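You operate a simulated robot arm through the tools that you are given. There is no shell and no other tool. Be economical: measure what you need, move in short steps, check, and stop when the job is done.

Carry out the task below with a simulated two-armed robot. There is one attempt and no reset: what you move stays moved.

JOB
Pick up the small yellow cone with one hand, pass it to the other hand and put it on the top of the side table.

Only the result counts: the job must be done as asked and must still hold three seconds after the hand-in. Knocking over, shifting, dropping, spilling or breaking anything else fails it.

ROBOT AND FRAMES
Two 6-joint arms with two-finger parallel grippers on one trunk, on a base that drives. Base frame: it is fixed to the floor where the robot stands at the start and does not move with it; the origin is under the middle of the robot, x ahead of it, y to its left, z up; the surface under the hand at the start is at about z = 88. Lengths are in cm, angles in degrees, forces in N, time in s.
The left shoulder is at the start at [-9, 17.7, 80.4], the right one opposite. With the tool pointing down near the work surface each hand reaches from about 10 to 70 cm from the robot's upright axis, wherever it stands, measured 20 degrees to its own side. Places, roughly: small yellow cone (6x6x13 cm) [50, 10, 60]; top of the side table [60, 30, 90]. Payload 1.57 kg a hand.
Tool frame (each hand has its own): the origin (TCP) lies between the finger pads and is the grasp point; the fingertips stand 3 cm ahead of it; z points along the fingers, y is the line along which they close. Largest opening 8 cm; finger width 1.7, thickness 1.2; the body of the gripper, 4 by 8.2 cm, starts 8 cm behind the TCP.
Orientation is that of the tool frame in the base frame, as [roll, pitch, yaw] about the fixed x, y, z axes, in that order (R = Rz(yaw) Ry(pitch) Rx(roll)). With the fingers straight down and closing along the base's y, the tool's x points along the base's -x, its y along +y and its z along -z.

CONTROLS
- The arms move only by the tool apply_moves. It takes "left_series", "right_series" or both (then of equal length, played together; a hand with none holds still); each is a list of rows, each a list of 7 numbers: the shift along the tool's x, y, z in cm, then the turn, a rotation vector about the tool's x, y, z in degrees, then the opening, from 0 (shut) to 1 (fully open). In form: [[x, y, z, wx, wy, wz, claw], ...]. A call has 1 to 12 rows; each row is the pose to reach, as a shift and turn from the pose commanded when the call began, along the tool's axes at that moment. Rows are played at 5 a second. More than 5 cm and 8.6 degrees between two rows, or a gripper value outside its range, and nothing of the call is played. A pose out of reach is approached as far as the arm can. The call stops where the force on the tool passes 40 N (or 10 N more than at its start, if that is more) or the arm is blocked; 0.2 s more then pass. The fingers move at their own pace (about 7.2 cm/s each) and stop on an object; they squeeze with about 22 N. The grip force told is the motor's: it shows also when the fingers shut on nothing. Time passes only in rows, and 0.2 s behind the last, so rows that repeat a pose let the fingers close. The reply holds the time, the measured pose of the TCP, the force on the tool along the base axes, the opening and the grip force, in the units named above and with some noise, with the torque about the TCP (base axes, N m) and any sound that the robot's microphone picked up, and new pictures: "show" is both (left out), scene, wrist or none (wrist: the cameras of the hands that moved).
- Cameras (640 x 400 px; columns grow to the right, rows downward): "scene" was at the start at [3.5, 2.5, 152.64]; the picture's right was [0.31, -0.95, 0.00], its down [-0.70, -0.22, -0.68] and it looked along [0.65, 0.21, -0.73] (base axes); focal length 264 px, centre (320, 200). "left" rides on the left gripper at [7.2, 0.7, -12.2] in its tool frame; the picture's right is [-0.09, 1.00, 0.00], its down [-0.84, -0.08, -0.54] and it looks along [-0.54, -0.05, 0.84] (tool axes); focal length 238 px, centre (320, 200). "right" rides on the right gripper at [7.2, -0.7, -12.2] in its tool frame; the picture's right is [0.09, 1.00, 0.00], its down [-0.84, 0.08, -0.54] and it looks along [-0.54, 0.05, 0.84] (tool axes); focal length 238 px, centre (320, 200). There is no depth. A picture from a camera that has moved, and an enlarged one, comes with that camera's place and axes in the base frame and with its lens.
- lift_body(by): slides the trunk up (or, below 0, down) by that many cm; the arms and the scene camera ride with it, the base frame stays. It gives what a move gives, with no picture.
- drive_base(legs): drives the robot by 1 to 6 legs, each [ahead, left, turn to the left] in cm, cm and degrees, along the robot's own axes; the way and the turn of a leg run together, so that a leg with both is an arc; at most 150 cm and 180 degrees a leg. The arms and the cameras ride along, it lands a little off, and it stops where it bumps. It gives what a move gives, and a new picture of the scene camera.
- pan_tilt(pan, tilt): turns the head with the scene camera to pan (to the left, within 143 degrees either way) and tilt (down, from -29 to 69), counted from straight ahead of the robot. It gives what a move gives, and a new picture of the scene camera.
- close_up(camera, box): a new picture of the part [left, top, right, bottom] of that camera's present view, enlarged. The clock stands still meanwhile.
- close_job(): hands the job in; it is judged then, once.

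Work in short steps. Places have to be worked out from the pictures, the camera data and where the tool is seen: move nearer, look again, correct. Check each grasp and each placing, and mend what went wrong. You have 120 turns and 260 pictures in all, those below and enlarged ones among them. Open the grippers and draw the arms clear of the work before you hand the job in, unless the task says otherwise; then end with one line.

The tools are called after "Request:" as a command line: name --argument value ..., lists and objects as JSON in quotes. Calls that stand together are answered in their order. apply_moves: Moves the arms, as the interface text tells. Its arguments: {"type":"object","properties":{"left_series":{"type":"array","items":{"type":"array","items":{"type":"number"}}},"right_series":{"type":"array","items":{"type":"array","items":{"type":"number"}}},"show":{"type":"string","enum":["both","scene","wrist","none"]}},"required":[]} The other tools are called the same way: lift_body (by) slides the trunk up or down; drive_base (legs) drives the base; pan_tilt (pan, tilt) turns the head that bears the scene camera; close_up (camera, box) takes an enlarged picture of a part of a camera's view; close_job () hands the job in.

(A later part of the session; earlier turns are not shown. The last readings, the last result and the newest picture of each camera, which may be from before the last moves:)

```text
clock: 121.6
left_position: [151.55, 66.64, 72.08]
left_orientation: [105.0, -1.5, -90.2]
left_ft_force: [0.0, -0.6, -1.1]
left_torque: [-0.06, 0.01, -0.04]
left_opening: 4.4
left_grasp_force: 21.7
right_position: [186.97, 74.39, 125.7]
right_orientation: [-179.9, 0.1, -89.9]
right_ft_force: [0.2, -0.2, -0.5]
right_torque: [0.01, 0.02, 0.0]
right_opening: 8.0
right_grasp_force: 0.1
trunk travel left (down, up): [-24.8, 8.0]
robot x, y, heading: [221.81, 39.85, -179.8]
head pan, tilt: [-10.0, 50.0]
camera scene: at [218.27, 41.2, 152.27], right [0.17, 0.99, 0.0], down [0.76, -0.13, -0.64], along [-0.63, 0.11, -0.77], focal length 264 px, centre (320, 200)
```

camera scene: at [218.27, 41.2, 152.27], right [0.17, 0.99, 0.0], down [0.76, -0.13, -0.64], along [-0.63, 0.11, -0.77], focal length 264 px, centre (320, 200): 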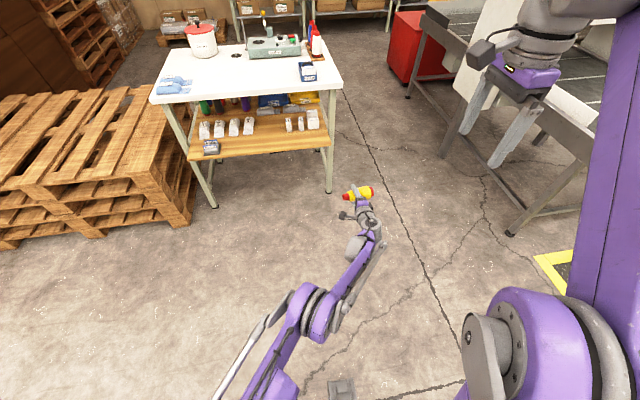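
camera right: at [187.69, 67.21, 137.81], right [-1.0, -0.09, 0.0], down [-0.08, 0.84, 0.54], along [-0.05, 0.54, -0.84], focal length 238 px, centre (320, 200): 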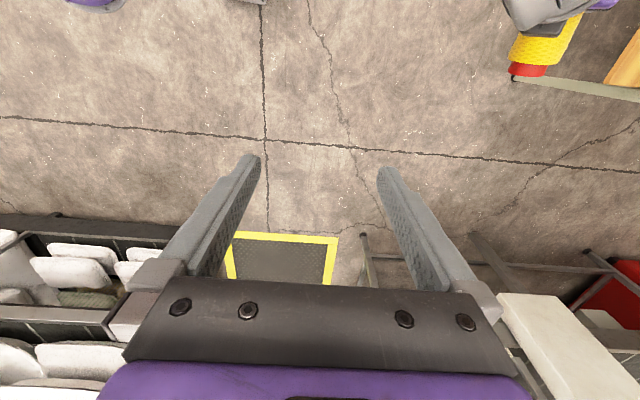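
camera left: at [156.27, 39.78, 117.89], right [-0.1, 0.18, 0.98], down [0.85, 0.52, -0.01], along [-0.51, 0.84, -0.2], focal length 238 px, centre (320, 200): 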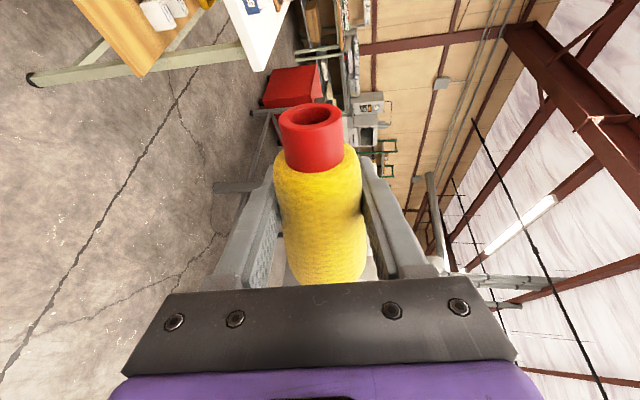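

Good: cone visible with the neck toward the left side. I bring the right hand to a waypoint at [165, 64, 98], then above the neck at [151.5, 62.3, 84].

Request:
apply_moves --right_series '[[1.3, 2.8, 3.45, 0, 0, 0, 1], [2.6, 5.5, 6.9, 0, 0, 0, 1], [3.9, 8.3, 10.4, 0, 0, 0, 1], [5.2, 11, 13.8, 0, 0, 0, 1], [6.5, 13.8, 17.3, 0, 0, 0, 1], [7.8, 16.5, 20.7, 0, 0, 0, 1], [9.1, 19.3, 24.2, 0, 0, 0, 1], [10.4, 22, 27.6, 0, 0, 0, 1]]' --show "none"

Request:
apply_moves --right_series '[[0.4, 3.4, 3.5, 0, 0, 0, 1], [0.85, 6.75, 7, 0, 0, 0, 1], [1.3, 10.1, 10.5, 0, 0, 0, 1], [1.7, 13.5, 14, 0, 0, 0, 1]]' --show "both"

```text
clock: 123.4
left_position: [151.45, 66.59, 71.95]
left_orientation: [105.1, -1.5, -90.3]
left_ft_force: [-0.1, -0.7, -1.8]
left_torque: [-0.04, 0.0, 0.0]
left_opening: 4.44
left_grasp_force: 21.8
right_position: [164.92, 64.13, 97.95]
right_orientation: [180.0, 0.0, -89.8]
right_ft_force: [-0.6, -0.9, 0.3]
right_torque: [0.01, 0.0, -0.03]
right_opening: 8.02
right_grasp_force: 0.1
trunk travel left (down, up): [-24.8, 8.0]
robot x, y, heading: [222.14, 39.89, -179.9]
head pan, tilt: [-10.0, 50.0]
```

```text
clock: 124.4
left_position: [151.66, 66.57, 72.06]
left_orientation: [105.0, -1.5, -90.1]
left_ft_force: [0.1, 0.4, -2.0]
left_torque: [-0.02, -0.01, -0.01]
left_opening: 4.41
left_grasp_force: 22.2
right_position: [153.39, 62.19, 83.73]
right_orientation: [180.0, 0.1, -90.0]
right_ft_force: [-0.5, 0.2, -0.1]
right_torque: [0.0, 0.03, 0.01]
right_opening: 7.99
right_grasp_force: 0.1
right hand out of reach, approached as far as the arm can: row 4
trunk travel left (down, up): [-24.8, 8.0]
robot x, y, heading: [221.67, 39.73, -180.1]
head pan, tilt: [-10.0, 50.0]
camera scene: at [218.29, 41.2, 152.27], right [0.17, 0.98, 0.0], down [0.75, -0.13, -0.64], along [-0.63, 0.11, -0.77], focal length 264 px, centre (320, 200)
camera right: at [154.23, 54.93, 95.93], right [-1.0, -0.09, 0.0], down [-0.08, 0.84, 0.54], along [-0.05, 0.54, -0.84], focal length 238 px, centre (320, 200)
```

scene: 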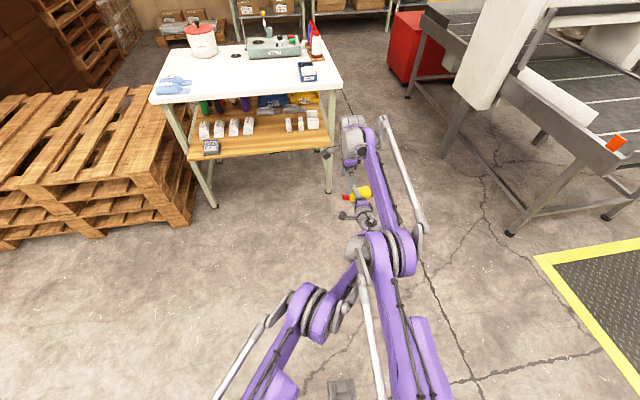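
right: 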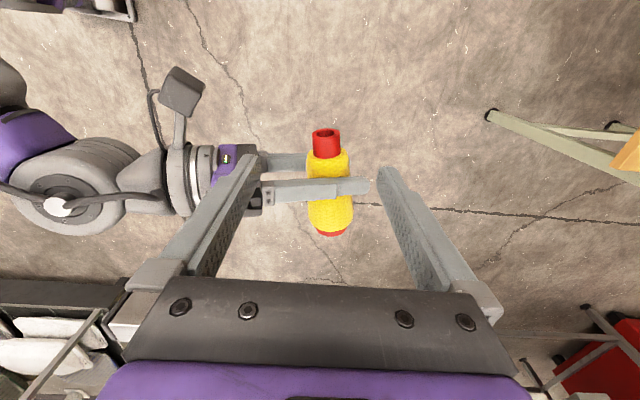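

Excellent view: the neck spans y≈61.8–64.4 at x≈152.8, and the left fingers are clear of that strip. I descend onto it: target TCP [152.9, 63.2, 72.3].

Request:
apply_moves --right_series '[[-0.5, 0.25, 2.5, 0, 0, 0, 1], [-1, 0.5, 5, 0, 0, 0, 1], [-1, 0.5, 7.5, 0, 0, 0, 1]]' --show "wrist"

```text
clock: 125.2
left_position: [151.52, 66.65, 72.21]
left_orientation: [105.0, -1.6, -90.1]
left_ft_force: [0.1, 0.5, -0.8]
left_torque: [-0.05, 0.01, 0.03]
left_opening: 4.44
left_grasp_force: 21.6
right_position: [152.9, 63.1, 76.17]
right_orientation: [179.9, 0.0, -89.9]
right_ft_force: [0.1, -0.4, -0.1]
right_torque: [0.03, 0.0, 0.02]
right_opening: 8.0
right_grasp_force: 0.1
trunk travel left (down, up): [-24.8, 8.0]
robot x, y, heading: [221.89, 40.11, -179.8]
head pan, tilt: [-10.0, 50.0]
camera right: at [153.74, 55.98, 88.42], right [-1.0, -0.09, 0.0], down [-0.08, 0.84, 0.54], along [-0.05, 0.54, -0.84], focal length 238 px, centre (320, 200)
```

right: 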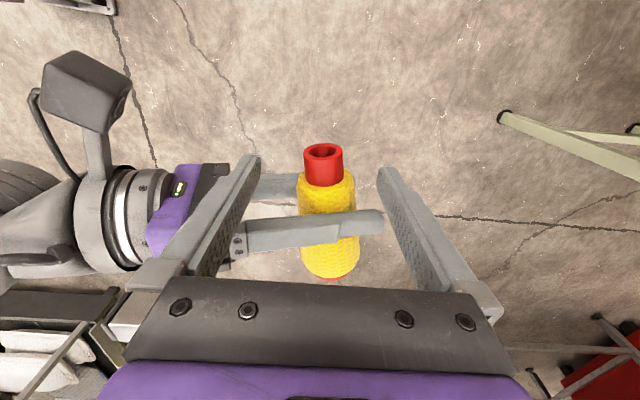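

Aligned with the neck. I descend the last 3.8 cm.

Request:
apply_moves --right_series '[[0, 0, 1.3, 0, 0, 0, 1], [0, 0, 2.6, 0, 0, 0, 1], [0, 0, 3.8, 0, 0, 0, 1]]' --show "wrist"

```text
clock: 126.0
left_position: [151.54, 66.61, 72.09]
left_orientation: [105.0, -1.5, -90.2]
left_ft_force: [-0.2, 0.2, -1.5]
left_torque: [0.03, 0.01, -0.02]
left_opening: 4.43
left_grasp_force: 21.3
right_position: [152.93, 63.14, 72.42]
right_orientation: [180.0, 0.0, -89.9]
right_ft_force: [0.7, -0.4, -0.4]
right_torque: [0.05, -0.01, 0.04]
right_opening: 7.99
right_grasp_force: 0.1
trunk travel left (down, up): [-24.8, 8.0]
robot x, y, heading: [221.95, 39.64, -179.9]
head pan, tilt: [-10.0, 50.0]
camera right: at [153.77, 55.97, 84.68], right [-1.0, -0.09, 0.0], down [-0.08, 0.84, 0.54], along [-0.05, 0.54, -0.84], focal length 238 px, centre (320, 200)
```

right: 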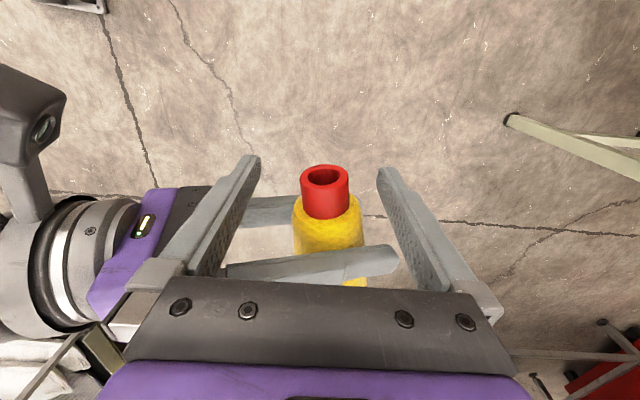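

In place with no contact. Closing the right fingers on the neck while the left still holds.

Request:
apply_moves --right_series '[[0, 0, 0, 0, 0, 0, 0.7], [0, 0, 0, 0, 0, 0, 0.5], [0, 0, 0, 0, 0, 0, 0.3], [0, 0, 0, 0, 0, 0, 0.1], [0, 0, 0, 0, 0, 0, 0.05], [0, 0, 0, 0, 0, 0, 0.05]]' --show "wrist"

```text
clock: 127.4
left_position: [151.58, 66.72, 72.03]
left_orientation: [105.1, -1.5, -90.2]
left_ft_force: [20.5, 0.7, -3.7]
left_torque: [-0.02, 0.08, 0.05]
left_opening: 4.4
left_grasp_force: 21.1
right_position: [153.02, 63.07, 72.48]
right_orientation: [179.8, 0.1, -90.0]
right_ft_force: [-20.3, -0.1, 2.9]
right_torque: [0.11, 0.1, 0.6]
right_opening: 3.75
right_grasp_force: 21.7
trunk travel left (down, up): [-24.8, 8.0]
robot x, y, heading: [221.75, 39.79, -180.1]
head pan, tilt: [-10.0, 50.0]
camera right: at [153.76, 55.95, 84.7], right [-1.0, -0.09, 0.0], down [-0.08, 0.84, 0.54], along [-0.05, 0.54, -0.84], focal length 238 px, centre (320, 200)
```

right: 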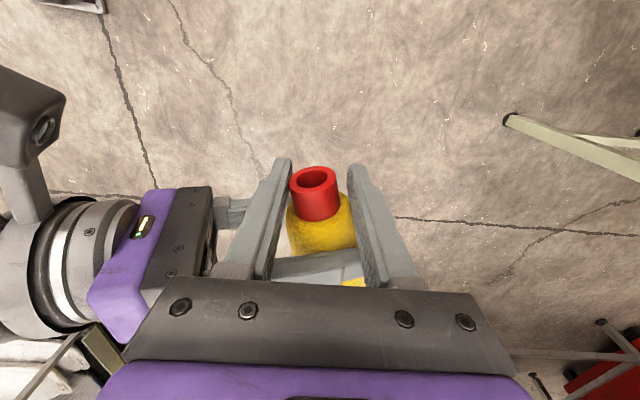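

One finger (−x side) touches first: 20 N side force, so the right hand is slightly off-centre toward +x. I shift it 0.4 cm toward −x while keeping the fingers closing.

Request:
apply_moves --right_series '[[0, 0.2, 0, 0, 0, 0, 0.05], [0, 0.35, 0, 0, 0, 0, 0.05], [0, 0.35, 0, 0, 0, 0, 0.05]]' --show "wrist"

```text
clock: 128.2
left_position: [151.61, 66.63, 72.13]
left_orientation: [104.9, -1.5, -90.4]
left_ft_force: [-6.9, 11.1, -6.5]
left_torque: [0.08, 0.06, -0.4]
left_opening: 4.41
left_grasp_force: 21.7
right_position: [152.63, 63.17, 72.45]
right_orientation: [180.0, 0.0, -89.8]
right_ft_force: [7.5, -11.4, 5.1]
right_torque: [0.02, -0.02, 0.26]
right_opening: 3.04
right_grasp_force: 22.4
trunk travel left (down, up): [-24.8, 8.0]
robot x, y, heading: [221.55, 39.82, -179.9]
head pan, tilt: [-10.0, 50.0]
camera right: at [153.43, 55.95, 84.65], right [-1.0, -0.09, 0.0], down [-0.08, 0.84, 0.54], along [-0.05, 0.54, -0.84], focal length 238 px, centre (320, 200)
```

right: 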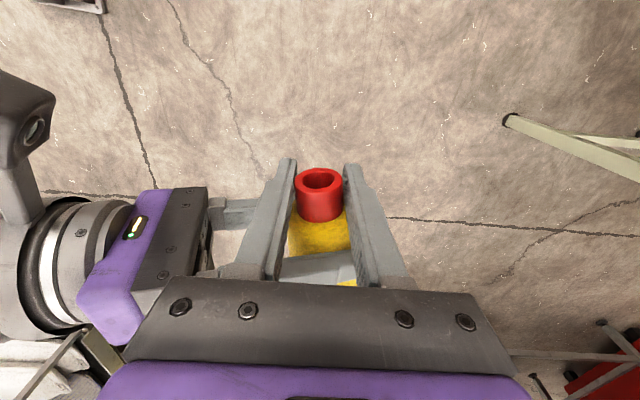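

Both fingers now hold the neck (3.04 cm, 22 N). I open the left hand.

Request:
apply_moves --left_series '[[0, 0, 0, 0, 0, 0, 0.7], [0, 0, 0, 0, 0, 0, 0.9], [0, 0, 0, 0, 0, 0, 0.9], [0, 0, 0, 0, 0, 0, 0.9]]' --show "both"

```text
clock: 129.2
left_position: [151.56, 66.61, 72.0]
left_orientation: [105.1, -1.6, -90.3]
left_ft_force: [-0.1, -0.4, 0.5]
left_torque: [0.01, -0.02, 0.01]
left_opening: 7.18
left_grasp_force: 0.0
right_position: [152.71, 63.16, 72.48]
right_orientation: [180.0, 0.0, -89.9]
right_ft_force: [0.2, -0.5, 0.3]
right_torque: [-0.06, -0.06, -0.02]
right_opening: 3.03
right_grasp_force: 21.6
trunk travel left (down, up): [-24.8, 8.0]
robot x, y, heading: [222.06, 39.83, -179.9]
head pan, tilt: [-10.0, 50.0]
camera scene: at [218.28, 41.2, 152.27], right [0.17, 0.98, 0.0], down [0.75, -0.13, -0.64], along [-0.63, 0.11, -0.77], focal length 264 px, centre (320, 200)
camera left: at [163.06, 59.53, 76.03], right [-0.26, 0.12, 0.96], down [0.55, 0.84, 0.04], along [-0.8, 0.53, -0.28], focal length 238 px, centre (320, 200)
```

scene: 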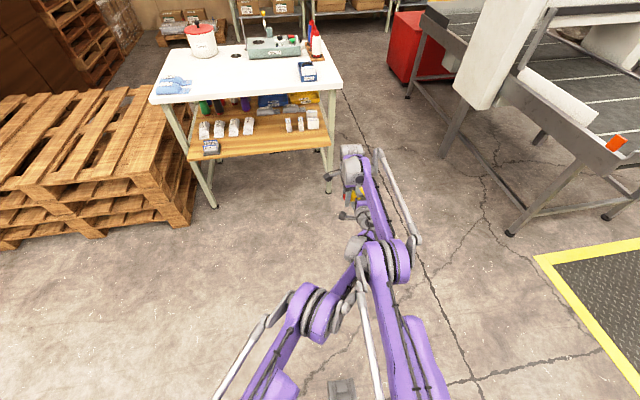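
left: 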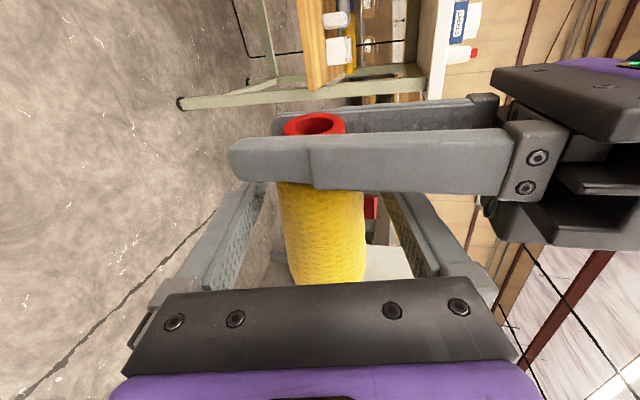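

The right hand holds the cone alone. I open the left fully and slide it off along the cone's axis past the base (+y), the direction its elbow allows.

Request:
apply_moves --left_series '[[0, 0, 0, 0, 0, 0, 1], [-1.5, 0, 0, 0, 0, 0, 1], [-3, 0, 0, 0, 0, 0, 1], [-4.5, 0, 0, 0, 0, 0, 1], [-6, 0, 0, 0, 0, 0, 1], [-7.5, 0, 0, 0, 0, 0, 1], [-9, 0, 0, 0, 0, 0, 1]]' --show "both"

```text
clock: 131.0
left_position: [153.34, 69.61, 73.88]
left_orientation: [104.9, -1.9, -88.3]
left_ft_force: [0.6, -0.4, -0.1]
left_torque: [-0.02, -0.03, -0.01]
left_opening: 8.0
left_grasp_force: 0.0
left hand out of reach, approached as far as the arm can: row 2, 3, 4, 5, 6, 7
right_position: [152.76, 63.78, 72.6]
right_orientation: [-180.0, 0.0, -90.4]
right_ft_force: [-0.1, -0.4, -0.2]
right_torque: [-0.07, -0.01, 0.0]
right_opening: 2.99
right_grasp_force: 21.6
trunk travel left (down, up): [-24.8, 8.0]
robot x, y, heading: [222.13, 39.79, -179.9]
head pan, tilt: [-10.0, 50.0]
stopped in row 7 (left hand): the arm was blocked; the commanded pose is now the measured one
camera scene: at [218.27, 41.19, 152.27], right [0.17, 0.98, 0.0], down [0.75, -0.13, -0.64], along [-0.63, 0.11, -0.77], focal length 264 px, centre (320, 200)
camera left: at [165.23, 62.97, 77.85], right [-0.26, 0.12, 0.96], down [0.52, 0.85, 0.04], along [-0.81, 0.51, -0.28], focal length 238 px, centre (320, 200)
```

scene: 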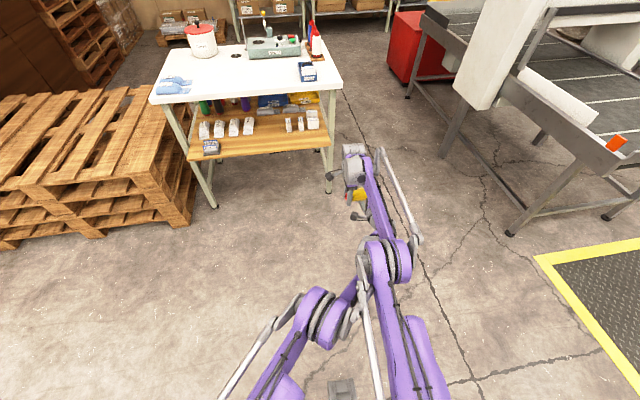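
left: 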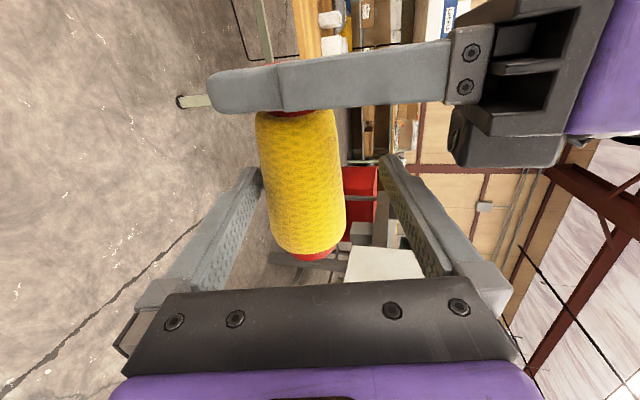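

Blocked: the forearms touched (the right hand was nudged 0.6 cm). I back the left off 1.5 cm, then instead draw the cone out forward through the open left fingertips, leaning the right hand forward to gain reach.

Request:
apply_moves --left_series '[[0.8, 0, 0, 0, 0, 0, 1], [1.6, 0, 0, 0, 0, 0, 1]]' --show "none"

Request:
apply_moves --right_series '[[0, 1, 0.27, 0, 0, 0, 0.05], [0, 2, 0.54, -4, 0, 0, 0.05], [0, 3, 0.8, -9, 0, 0, 0.05], [0, 4, 1.07, -14, 0, 0, 0.05], [0, 5, 1.34, -19, 0, 0, 0.05], [0, 6, 1.6, -24, 0, 0, 0.05]]' --show "both"

```text
clock: 131.6
left_position: [153.51, 68.18, 73.89]
left_orientation: [104.9, -1.8, -88.5]
left_ft_force: [-0.8, -0.4, -0.6]
left_torque: [-0.01, 0.02, -0.02]
left_opening: 8.02
left_grasp_force: 0.1
right_position: [152.72, 63.89, 72.57]
right_orientation: [-180.0, 0.1, -90.4]
right_ft_force: [0.5, 0.2, -1.7]
right_torque: [-0.06, 0.0, 0.0]
right_opening: 2.98
right_grasp_force: 21.9
trunk travel left (down, up): [-24.8, 8.0]
robot x, y, heading: [222.02, 39.58, -179.8]
head pan, tilt: [-10.0, 50.0]
```

```text
clock: 133.0
left_position: [153.47, 68.17, 73.78]
left_orientation: [105.0, -1.8, -88.3]
left_ft_force: [-10.1, 3.1, -19.7]
left_torque: [0.0, -0.82, -0.12]
left_opening: 6.61
left_grasp_force: 0.0
right_position: [146.82, 63.83, 71.19]
right_orientation: [155.8, 0.0, -90.4]
right_ft_force: [10.2, -2.9, 17.8]
right_torque: [0.82, -0.3, -0.51]
right_opening: 2.94
right_grasp_force: 21.9
right hand out of reach, approached as far as the arm can: row 1, 2
trunk travel left (down, up): [-24.8, 8.0]
robot x, y, heading: [221.67, 39.64, -180.1]
head pan, tilt: [-10.0, 50.0]
camera scene: at [218.27, 41.21, 152.27], right [0.17, 0.98, 0.0], down [0.75, -0.13, -0.64], along [-0.63, 0.11, -0.77], focal length 264 px, centre (320, 200)
camera right: at [152.32, 56.66, 82.01], right [-0.91, -0.09, 0.41], down [0.16, 0.83, 0.53], along [-0.38, 0.54, -0.75], focal length 238 px, centre (320, 200)
```

scene: 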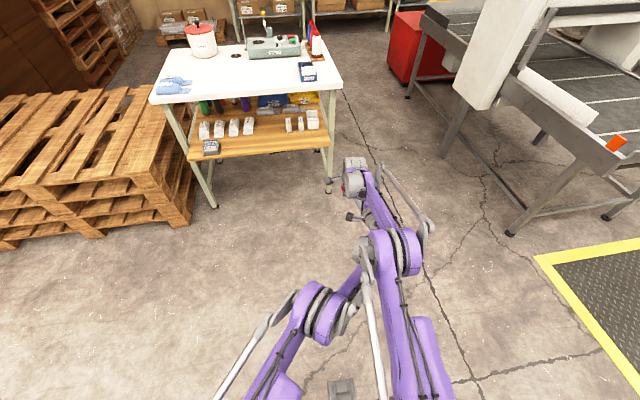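
right: 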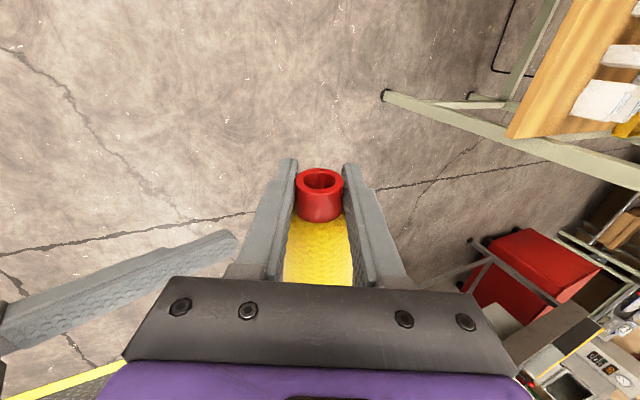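

The cone's base is pressing on the left's lower finger (left had ended ~1.8 cm higher). I raise the right hand 1 cm and continue forward out of the fingers.

Request:
apply_moves --right_series '[[0, 0.41, -0.91, 0, 0, 0, 0.05], [0, 1.2, -0.3, -2, 0, 0, 0.05], [0, 2, 0.35, -4, 0, 0, 0.05], [0, 2.75, 1, -6, 0, 0, 0.05], [0, 3.5, 1.6, -8, 0, 0, 0.05]]' --show "both"

Request:
close_up --camera "left" --box '[0, 0, 640, 400]'

```text
clock: 134.2
left_position: [153.59, 68.13, 74.05]
left_orientation: [104.8, -1.8, -88.4]
left_ft_force: [0.0, -0.7, -0.4]
left_torque: [-0.01, 0.03, -0.02]
left_opening: 7.99
left_grasp_force: 0.1
right_position: [142.86, 63.92, 71.06]
right_orientation: [148.0, 0.0, -90.4]
right_ft_force: [0.1, -0.7, -1.4]
right_torque: [-0.08, -0.02, 0.01]
right_opening: 2.89
right_grasp_force: 22.0
trunk travel left (down, up): [-24.8, 8.0]
robot x, y, heading: [221.89, 39.75, -180.0]
head pan, tilt: [-10.0, 50.0]
camera scene: at [218.26, 41.21, 152.27], right [0.17, 0.98, 0.0], down [0.75, -0.13, -0.64], along [-0.63, 0.11, -0.77], focal length 264 px, centre (320, 200)
camera right: at [149.89, 56.67, 80.98], right [-0.84, -0.09, 0.53], down [0.23, 0.83, 0.5], along [-0.48, 0.54, -0.69], focal length 238 px, centre (320, 200)
```

scene: 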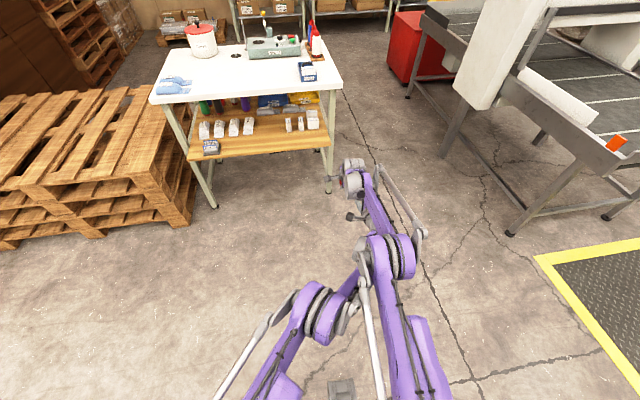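
right: 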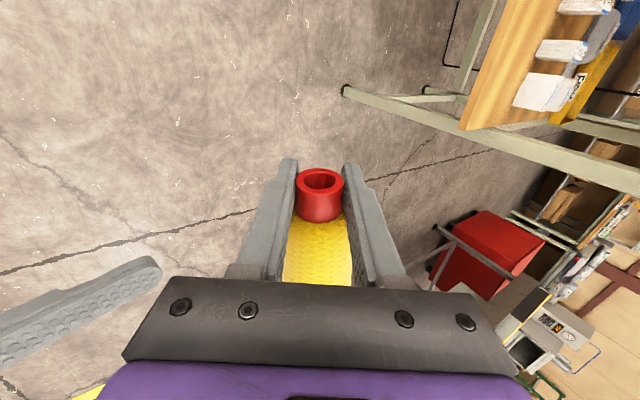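

```text
1.00 times, centred on (320, 200) of left (not enlarged: the box is as wide or as high as the picture)
camera zoom: at [165.27, 61.46, 77.96], right [-0.26, 0.12, 0.96], down [0.52, 0.85, 0.04], along [-0.81, 0.51, -0.28], focal length 238 px, centre (320, 200)
```

zoom: 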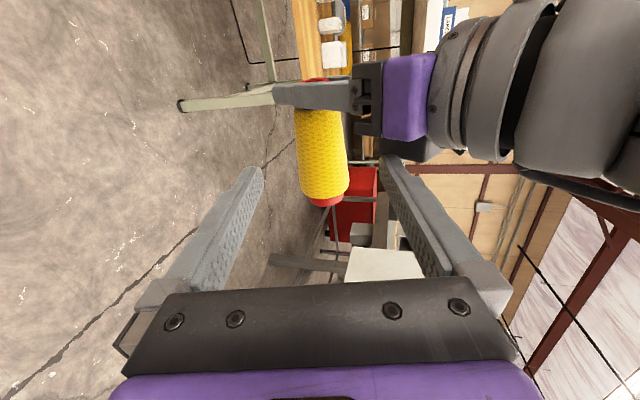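

The cone is free of the left hand and held by the right alone. I lift the right hand up and back over the left arm to ≈[160, 66, 100].

Request:
apply_moves --right_series '[[0, 2.12, -3.39, 0, 0, 0, 0.05], [0, 3.39, -7.31, 0, 0, 0, 0.05], [0, 3.82, -11.77, 0, 0, 0, 0.05], [-0.5, 3.55, -16.06, 0, 0, 0, 0.05], [-0.8, 3.29, -20.35, 0, 0, 0, 0.05], [-1.2, 2.6, -24.9, 0, 0, 0, 0.05], [-1.6, 1.9, -29.5, 0, 0, 0, 0.05], [-2, 0.95, -33.6, 0, 0, 0, 0.05]]' --show "scene"

```text
clock: 136.0
left_position: [153.52, 68.15, 73.86]
left_orientation: [104.9, -1.8, -88.2]
left_ft_force: [0.2, -0.3, -0.9]
left_torque: [0.0, -0.05, 0.01]
left_opening: 7.99
left_grasp_force: 0.1
right_position: [159.89, 65.8, 100.22]
right_orientation: [148.0, 0.1, -90.5]
right_ft_force: [0.1, 0.4, -0.9]
right_torque: [-0.05, -0.03, -0.01]
right_opening: 2.87
right_grasp_force: 21.8
trunk travel left (down, up): [-24.8, 8.0]
robot x, y, heading: [221.84, 39.94, -180.0]
head pan, tilt: [-10.0, 50.0]
camera scene: at [218.42, 41.19, 152.27], right [0.17, 0.98, 0.0], down [0.75, -0.13, -0.64], along [-0.63, 0.11, -0.77], focal length 264 px, centre (320, 200)
```

scene: 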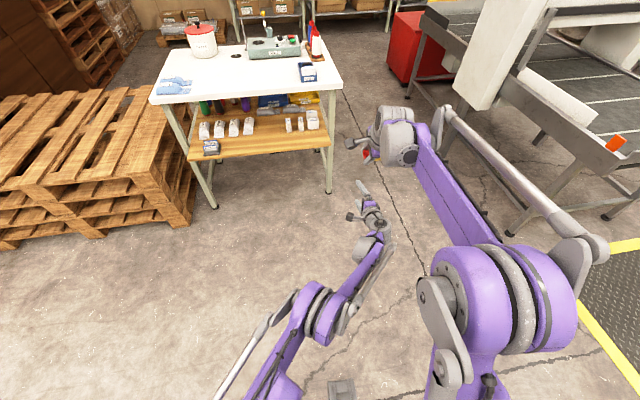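

Right arm is up and clear. Now I swing the left arm away to the robot's left side, staying near its stretched radius.

Request:
apply_moves --left_series '[[3.8, 0.6, 2.3, 0, 0, 0, 1], [7.6, 1.2, 4.6, 0, 0, 0, 1], [11.4, 1.8, 6.9, 0, 0, 0, 1], [15.2, 2.3, 9.1, 0, 0, 0, 1], [19, 2.9, 11.4, 0, 0, 0, 1], [22.8, 3.5, 13.7, 0, 0, 0, 1], [27, 4.5, 13.8, 0, 0, 0, 1], [31.5, 5.2, 14, 0, 0, 0, 1], [36, 6, 14, 0, 0, 0, 1], [40.5, 6.8, 14, 0, 0, 0, 1], [45, 7.6, 14, 0, 0, 0, 1], [49.5, 8.4, 13.5, 0, 0, 0, 1]]' --show "none"

Request:
apply_moves --left_series '[[4, 0.5, -1, 0, 0, 0, 1], [8, 1, -2, 0, 0, 0, 1], [12, 1.5, -3.5, 0, 0, 0, 1], [16, 2, -5.5, 0, 0, 0, 1], [20, 2.5, -8, 0, 0, 0, 1], [24, 3, -10.5, 0, 0, 0, 1], [28, 3.5, -13, 0, 0, 0, 1], [32, 4, -15.5, 0, 0, 0, 1], [36, 4.5, -18, 0, 0, 0, 1], [40, 5, -20.5, 0, 0, 0, 1], [44, 5.5, -23, 0, 0, 0, 1], [48, 6, -25.5, 0, 0, 0, 1]]' --show "both"

Request:
close_up --camera "right" --box '[0, 0, 640, 400]'

```text
clock: 138.6
left_position: [139.98, 18.27, 80.19]
left_orientation: [104.8, -1.8, -88.3]
left_ft_force: [0.0, 0.0, 0.0]
left_torque: [-0.04, 0.02, -0.01]
left_opening: 8.0
left_grasp_force: 0.0
right_position: [159.69, 65.79, 100.06]
right_orientation: [148.0, 0.2, -90.3]
right_ft_force: [0.0, -0.3, -1.5]
right_torque: [-0.1, 0.0, 0.01]
right_opening: 2.84
right_grasp_force: 22.0
trunk travel left (down, up): [-24.8, 8.0]
robot x, y, heading: [221.92, 39.76, -179.8]
head pan, tilt: [-10.0, 50.0]
```

```text
clock: 141.2
left_position: [163.81, -28.09, 93.98]
left_orientation: [106.8, 0.1, -87.4]
left_ft_force: [0.5, 0.7, -0.2]
left_torque: [0.02, -0.01, 0.02]
left_opening: 8.0
left_grasp_force: 0.1
left hand out of reach, approached as far as the arm can: row 10, 11, 12
right_position: [159.82, 65.7, 100.29]
right_orientation: [148.0, 0.2, -90.4]
right_ft_force: [-0.5, 0.6, -0.7]
right_torque: [-0.09, 0.02, -0.02]
right_opening: 2.88
right_grasp_force: 22.0
trunk travel left (down, up): [-24.8, 8.0]
robot x, y, heading: [222.03, 39.82, -179.9]
head pan, tilt: [-10.0, 50.0]
camera scene: at [218.36, 41.11, 152.27], right [0.17, 0.98, 0.0], down [0.75, -0.13, -0.64], along [-0.63, 0.11, -0.77], focal length 264 px, centre (320, 200)
camera left: at [175.49, -34.77, 98.1], right [-0.29, 0.08, 0.95], down [0.5, 0.86, 0.08], along [-0.81, 0.5, -0.29], focal length 238 px, centre (320, 200)
```

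scene: 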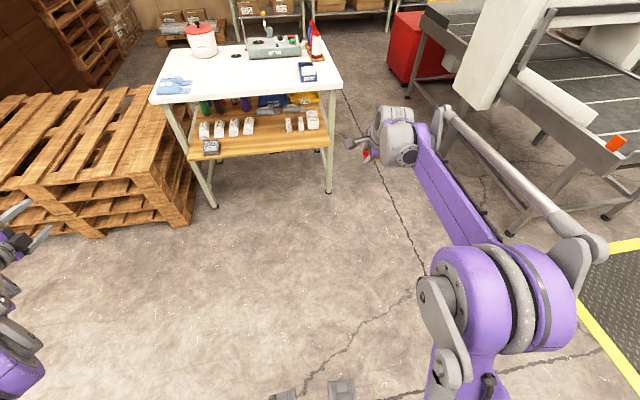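
left: 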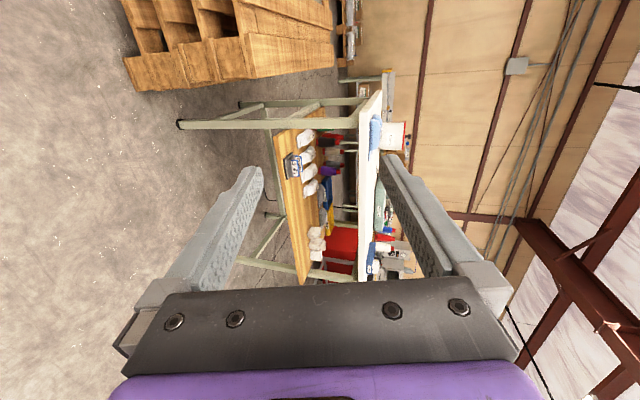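

```text
1.00 times, centred on (320, 200) of right (not enlarged: the box is as wide or as high as the picture)
camera zoom: at [166.86, 58.49, 110.11], right [-0.84, -0.09, 0.53], down [0.23, 0.83, 0.5], along [-0.48, 0.55, -0.68], focal length 238 px, centre (320, 200)
```

zoom: 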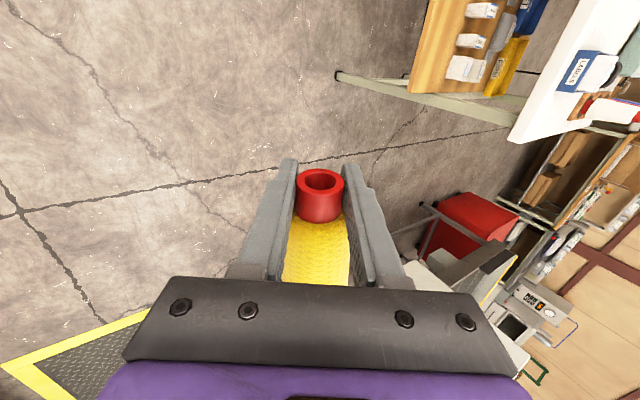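

The cone sits unchanged in the right hand and the left arm is out of the way. I swing the right hand 90° about the x axis so the cone stands upright.

Request:
apply_moves --right_series '[[0.7, 0.25, -0.4, 0, 6.9, 4.3, 0.05], [1.5, 0.5, -0.8, 0, 13.9, 8.7, 0.05], [2.2, 0.7, -1.2, 0, 20.8, 13, 0.05], [2.9, 1, -1.5, 0, 27.7, 17.3, 0.05], [3.6, 1.2, -1.9, 0, 34.7, 21.7, 0.05], [4.4, 1.4, -2.3, 0, 41.6, 26, 0.05], [5.1, 1.7, -2.7, 0, 48.6, 30.4, 0.05], [5.8, 1.9, -3.1, 0, 55.5, 34.7, 0.05], [6.5, 2.2, -3.5, 0, 62.4, 39, 0.05], [7.3, 2.4, -3.9, 0, 69.4, 43.4, 0.05], [8, 2.65, -4.24, 0, 76.3, 47.7, 0.05]]' --show "both"

```text
clock: 143.6
left_position: [163.7, -28.06, 93.86]
left_orientation: [106.9, 0.1, -87.5]
left_ft_force: [-0.1, -0.6, -0.4]
left_torque: [0.01, 0.0, 0.0]
left_opening: 8.01
left_grasp_force: 0.2
right_position: [159.77, 57.69, 104.97]
right_orientation: [27.9, -90.0, 29.6]
right_ft_force: [0.3, -0.4, -1.0]
right_torque: [-0.01, 0.0, 0.01]
right_opening: 2.84
right_grasp_force: 21.9
trunk travel left (down, up): [-24.8, 8.0]
robot x, y, heading: [221.79, 39.83, -180.0]
head pan, tilt: [-10.0, 50.0]
camera scene: at [218.25, 41.2, 152.27], right [0.17, 0.98, 0.0], down [0.75, -0.13, -0.64], along [-0.63, 0.11, -0.77], focal length 264 px, centre (320, 200)
camera right: at [167.02, 67.64, 112.24], right [-0.84, 0.53, 0.09], down [0.23, 0.5, -0.84], along [-0.49, -0.68, -0.54], focal length 238 px, centre (320, 200)
```

scene: 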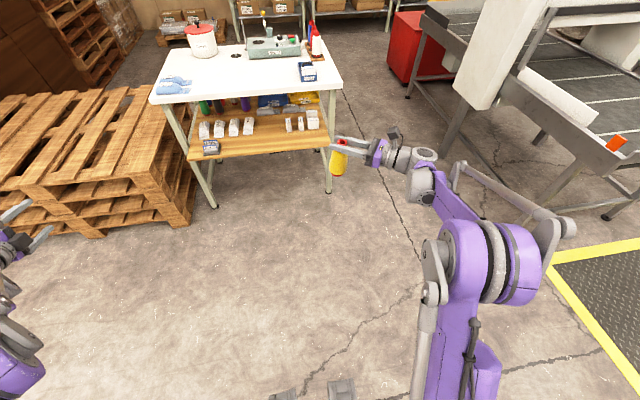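
right: 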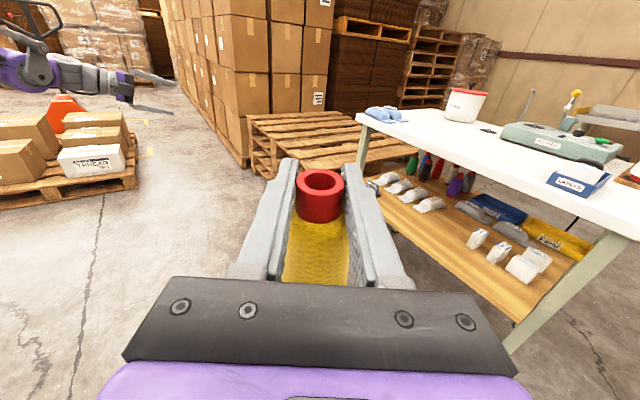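

The cone now hangs upright in the right hand. I check its tilt with a close-up.

Request:
close_up --camera "scene" --box '[290, 110, 450, 210]'

```text
4.00 times, centred on (370, 160) of scene
camera zoom: at [218.25, 41.2, 152.27], right [0.17, 0.98, 0.0], down [0.75, -0.13, -0.64], along [-0.63, 0.11, -0.77], focal length 1057 px, centre (120, 360)
```

zoom: 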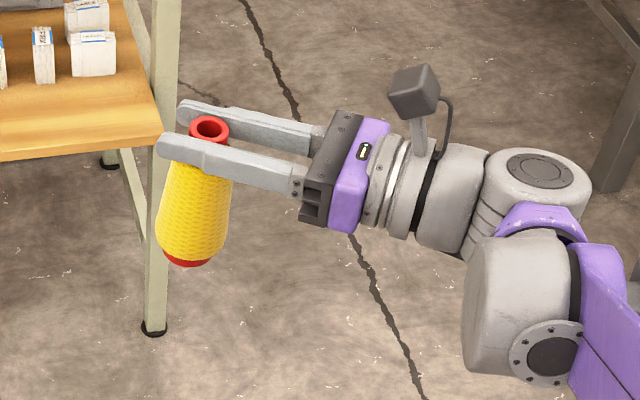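

The cone leans ~3.5° (bottom away from the hand). I pitch the hand down 3.5° to make it plumb, raise it 3 cm and shift it toward the middle, then drive sideways to line up with the free table area.

Request:
apply_moves --right_series '[[1, -1.7, 2.7, 0, -1.2, 0, 0.05], [2, -3.3, 5.4, 0, -2.4, 0, 0.05], [3, -5, 8.06, 0, -3.5, 0, 0.05]]' --show "none"

Request:
drive_base --legs '[[0, 28, 0]]'

Request:
pan_tilt --pan 0 --tilt 42

```text
clock: 144.4
left_position: [163.7, -28.21, 93.99]
left_orientation: [106.9, 0.2, -87.4]
left_ft_force: [0.4, -0.1, -0.5]
left_torque: [0.03, -0.02, 0.01]
left_opening: 8.01
left_grasp_force: 0.1
right_position: [159.81, 47.99, 108.02]
right_orientation: [178.6, -86.3, -120.9]
right_ft_force: [0.0, -0.1, -1.5]
right_torque: [-0.01, 0.0, -0.04]
right_opening: 2.84
right_grasp_force: 22.0
trunk travel left (down, up): [-24.8, 8.0]
robot x, y, heading: [222.03, 40.13, -180.1]
head pan, tilt: [-10.0, 50.0]
```

```text
clock: 147.4
left_position: [163.31, -55.81, 94.0]
left_orientation: [106.9, 0.1, -87.6]
left_ft_force: [0.2, -0.7, 0.5]
left_torque: [-0.01, -0.02, 0.0]
left_opening: 8.01
left_grasp_force: 0.1
right_position: [159.77, 20.43, 107.92]
right_orientation: [178.8, -86.3, -121.3]
right_ft_force: [0.6, 0.2, -2.3]
right_torque: [0.0, 0.02, 0.02]
right_opening: 2.84
right_grasp_force: 21.8
trunk travel left (down, up): [-24.8, 8.0]
robot x, y, heading: [221.82, 12.07, 179.9]
head pan, tilt: [-10.0, 50.0]
camera scene: at [218.27, 13.23, 152.27], right [0.18, 0.98, 0.0], down [0.75, -0.13, -0.64], along [-0.63, 0.11, -0.77], focal length 264 px, centre (320, 200)
```

scene: 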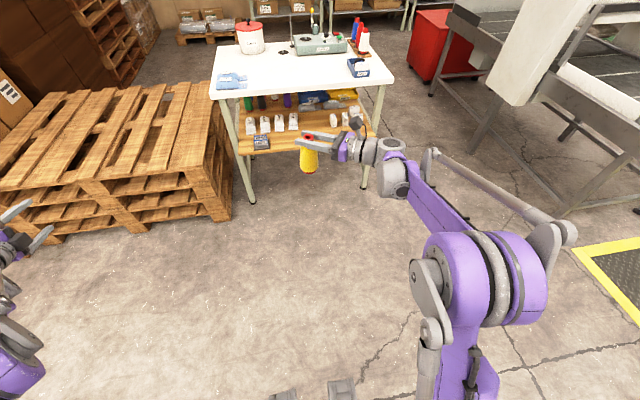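

```text
clock: 148.2
left_position: [163.46, -55.88, 93.96]
left_orientation: [106.9, 0.1, -87.7]
left_ft_force: [0.2, 0.0, -0.1]
left_torque: [0.0, -0.02, 0.06]
left_opening: 8.01
left_grasp_force: 0.0
right_position: [159.75, 20.4, 107.95]
right_orientation: [179.0, -86.3, -121.5]
right_ft_force: [-0.5, 0.0, -1.1]
right_torque: [0.03, 0.0, -0.02]
right_opening: 2.84
right_grasp_force: 22.2
trunk travel left (down, up): [-24.8, 8.0]
robot x, y, heading: [222.28, 11.86, 179.9]
head pan, tilt: [0.0, 42.0]
camera scene: at [217.49, 11.92, 153.39], right [0.0, 1.0, 0.0], down [0.67, 0.0, -0.74], along [-0.74, 0.0, -0.67], focal length 264 px, centre (320, 200)
```

scene: 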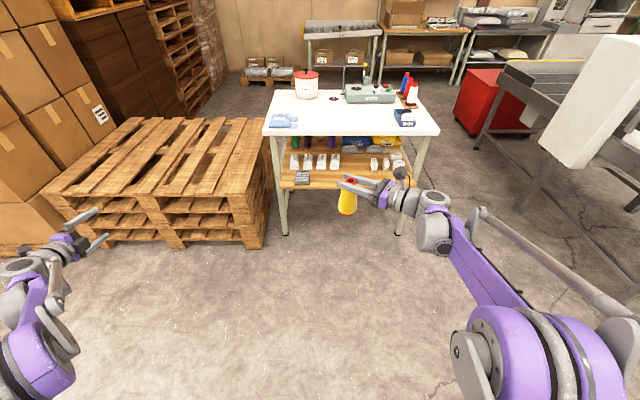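

All clear ahead. I drive forward in two legs, 50 then 30 cm, bringing the cone over the free rear area of the table top (x≈80, y≈20).

Request:
drive_base --legs '[[50, 0, 0]]'

Request:
drive_base --legs '[[31, 0, 0]]'

Request:
close_up --camera "right" --box '[0, 0, 640, 400]'

Request:
close_up --camera "scene" --box '[230, 130, 470, 280]'

```text
clock: 151.1
left_position: [113.44, -55.54, 93.87]
left_orientation: [106.9, 0.2, -87.7]
left_ft_force: [0.4, 0.0, -0.3]
left_torque: [0.03, 0.04, 0.03]
left_opening: 8.01
left_grasp_force: 0.0
right_position: [109.77, 20.56, 107.88]
right_orientation: [179.1, -86.4, -121.7]
right_ft_force: [0.7, 0.6, -2.3]
right_torque: [-0.01, 0.0, 0.0]
right_opening: 2.88
right_grasp_force: 21.4
trunk travel left (down, up): [-24.8, 8.0]
robot x, y, heading: [171.86, 11.8, 179.6]
head pan, tilt: [0.0, 42.0]
camera scene: at [167.47, 12.06, 153.39], right [0.0, 1.0, 0.0], down [0.67, 0.0, -0.74], along [-0.74, 0.0, -0.67], focal length 264 px, centre (320, 200)
```

scene: 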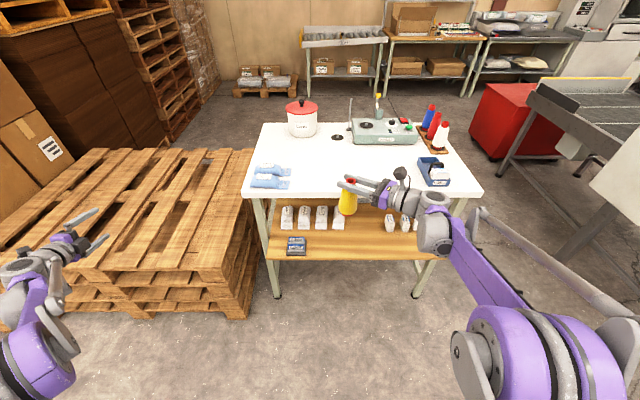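

```text
clock: 153.2
left_position: [82.64, -55.5, 93.99]
left_orientation: [106.9, 0.1, -87.6]
left_ft_force: [-1.2, 0.2, -1.0]
left_torque: [0.0, 0.05, 0.01]
left_opening: 7.99
left_grasp_force: 0.1
right_position: [79.12, 20.77, 107.98]
right_orientation: [179.1, -86.5, -121.7]
right_ft_force: [-0.6, 0.4, -1.4]
right_torque: [0.05, -0.01, 0.01]
right_opening: 2.89
right_grasp_force: 21.5
trunk travel left (down, up): [-24.8, 8.0]
robot x, y, heading: [141.2, 11.97, 179.8]
head pan, tilt: [0.0, 42.0]
camera scene: at [136.86, 12.18, 153.39], right [0.0, 1.0, 0.0], down [0.67, 0.0, -0.74], along [-0.74, 0.0, -0.67], focal length 264 px, centre (320, 200)
```

scene: 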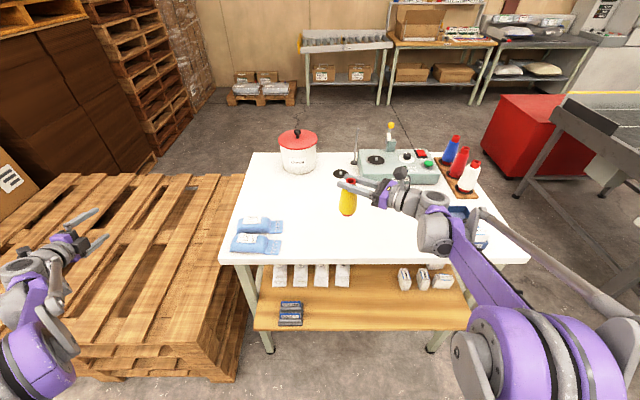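

```text
1.00 times, centred on (320, 200) of right (not enlarged: the box is as wide or as high as the picture)
camera zoom: at [86.18, 30.31, 115.89], right [-0.84, 0.53, 0.09], down [0.26, 0.54, -0.8], along [-0.48, -0.65, -0.59], focal length 238 px, centre (320, 200)
```

zoom: 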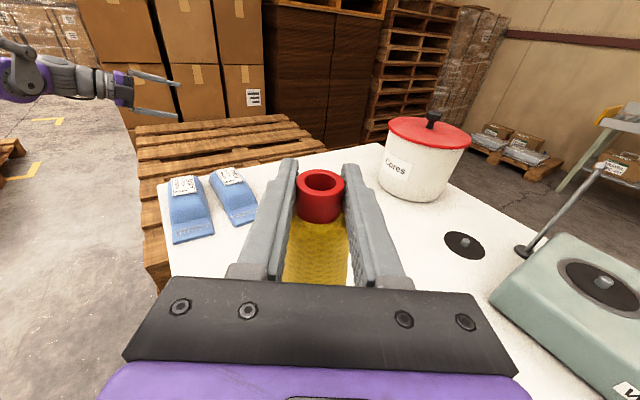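

```text
2.67 times, centred on (350, 205) of scene
camera zoom: at [136.86, 12.18, 153.39], right [0.0, 1.0, 0.0], down [0.67, 0.0, -0.74], along [-0.74, 0.0, -0.67], focal length 705 px, centre (240, 187)
```

zoom: 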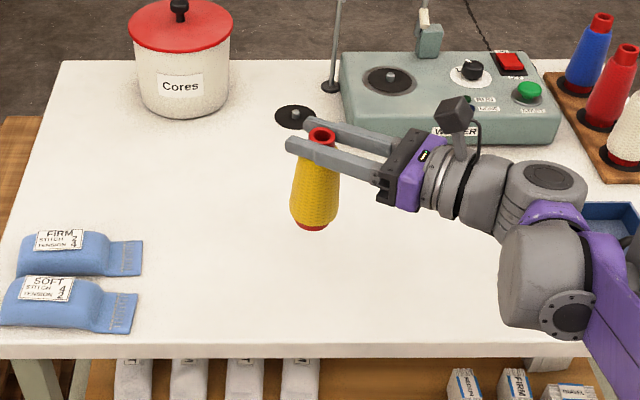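

The cone hangs plumb over free table at [79, 20.5], base ≈97. I lower 8 cm, stopping just above the surface.

Request:
apply_moves --right_series '[[-2.5, 0, 0.15, 0, 0, 0, 0.05], [-5, 0, 0.3, 0, 0, 0, 0.05], [-7.2, 0, 0.44, 0, 0, 0, 0.05], [-8, 0, 0.49, 0, 0, 0, 0.05]]' --show "scene"

Request:
close_up --camera "scene" --box '[290, 160, 450, 260]'

```text
clock: 154.2
left_position: [82.72, -55.42, 94.0]
left_orientation: [107.0, 0.1, -87.7]
left_ft_force: [-0.1, -0.4, 0.2]
left_torque: [0.01, 0.03, -0.03]
left_opening: 7.99
left_grasp_force: 0.0
right_position: [79.17, 20.76, 99.95]
right_orientation: [178.9, -86.4, -121.6]
right_ft_force: [-0.1, -0.2, -1.7]
right_torque: [0.0, 0.04, 0.0]
right_opening: 2.86
right_grasp_force: 22.3
trunk travel left (down, up): [-24.8, 8.0]
robot x, y, heading: [141.3, 12.1, 179.7]
head pan, tilt: [0.0, 42.0]
camera scene: at [136.9, 12.17, 153.4], right [0.0, 1.0, 0.0], down [0.67, 0.0, -0.74], along [-0.74, 0.0, -0.67], focal length 264 px, centre (320, 200)
```

scene: 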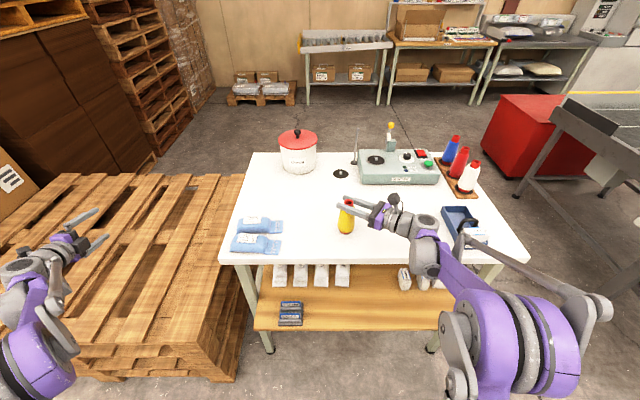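

```text
4.00 times, centred on (370, 210) of scene
camera zoom: at [136.9, 12.17, 153.4], right [0.0, 1.0, 0.0], down [0.67, 0.0, -0.74], along [-0.74, 0.0, -0.67], focal length 1057 px, centre (120, 160)
```

zoom: 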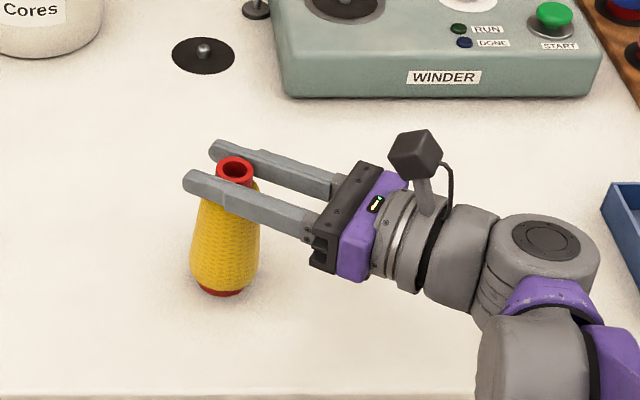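

About 1 cm to go. I lower in 0.3 cm steps and watch the vertical force.

Request:
apply_moves --right_series '[[-0.3, 0, 0.02, 0, 0, 0, 0.05], [-0.6, 0, 0.04, 0, 0, 0, 0.05], [-0.8, 0, 0.05, 0, 0, 0, 0.05]]' --show "none"

Request:
apply_moves --right_series '[[-0.2, 0, 0.01, 0, 0, 0, 0.05], [-0.3, 0, 0.02, 0, 0, 0, 0.05]]' --show "none"

```text
clock: 155.0
left_position: [82.93, -55.56, 94.06]
left_orientation: [106.8, 0.1, -87.7]
left_ft_force: [-0.5, 0.0, 0.2]
left_torque: [0.0, 0.02, -0.02]
left_opening: 8.0
left_grasp_force: 0.2
right_position: [79.39, 20.83, 99.49]
right_orientation: [179.0, -86.8, -121.6]
right_ft_force: [-7.8, -0.7, 37.9]
right_torque: [-0.01, 0.17, -0.02]
right_opening: 2.94
right_grasp_force: 22.1
trunk travel left (down, up): [-24.8, 8.0]
robot x, y, heading: [141.05, 11.81, 179.8]
head pan, tilt: [0.0, 42.0]
```

```text
clock: 155.5
left_position: [82.91, -55.43, 94.08]
left_orientation: [106.8, 0.1, -87.8]
left_ft_force: [0.1, -0.3, 0.3]
left_torque: [-0.01, -0.02, -0.01]
left_opening: 8.02
left_grasp_force: 0.1
right_position: [79.15, 20.85, 99.27]
right_orientation: [-176.3, -87.2, -126.5]
right_ft_force: [-1.0, -0.1, 17.6]
right_torque: [0.08, -0.21, 0.03]
right_opening: 2.91
right_grasp_force: 22.1
trunk travel left (down, up): [-24.8, 8.0]
robot x, y, heading: [141.96, 12.06, 179.8]
head pan, tilt: [0.0, 42.0]
stopped in row 2 (right hand): the force on the tool passed its limit at 50 N (the readings are from after the stop); the commanded pose is now the measured one
```

Contact with the table (force up to the stop limit). I look before releasing.

Request:
close_up --camera "scene" --box '[290, 160, 450, 260]'

Request:
close_up --camera "right" --box '[0, 0, 640, 400]'

```text
4.00 times, centred on (370, 210) of scene
camera zoom: at [137.03, 12.18, 153.37], right [0.0, 1.0, 0.0], down [0.67, 0.0, -0.74], along [-0.74, 0.0, -0.67], focal length 1057 px, centre (120, 160)
```

zoom: 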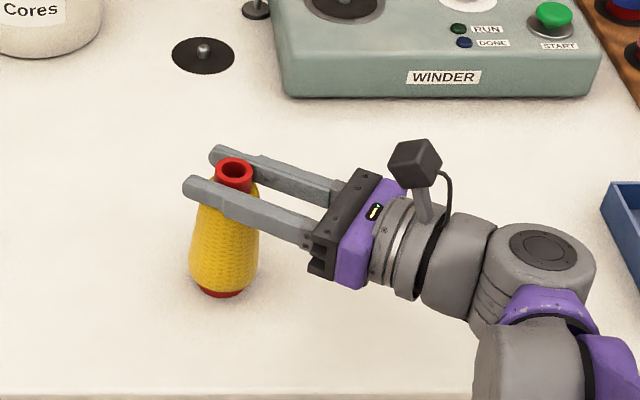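

```text
1.00 times, centred on (320, 200) of right (not enlarged: the box is as wide or as high as the picture)
camera zoom: at [86.29, 30.43, 107.12], right [-0.84, 0.54, 0.09], down [0.25, 0.53, -0.81], along [-0.48, -0.66, -0.58], focal length 238 px, centre (320, 200)
```

zoom: 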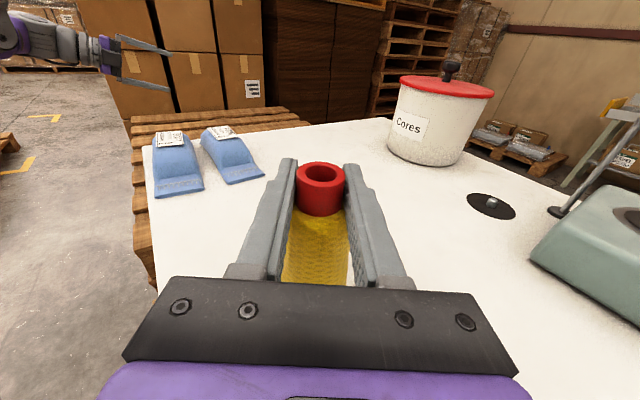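

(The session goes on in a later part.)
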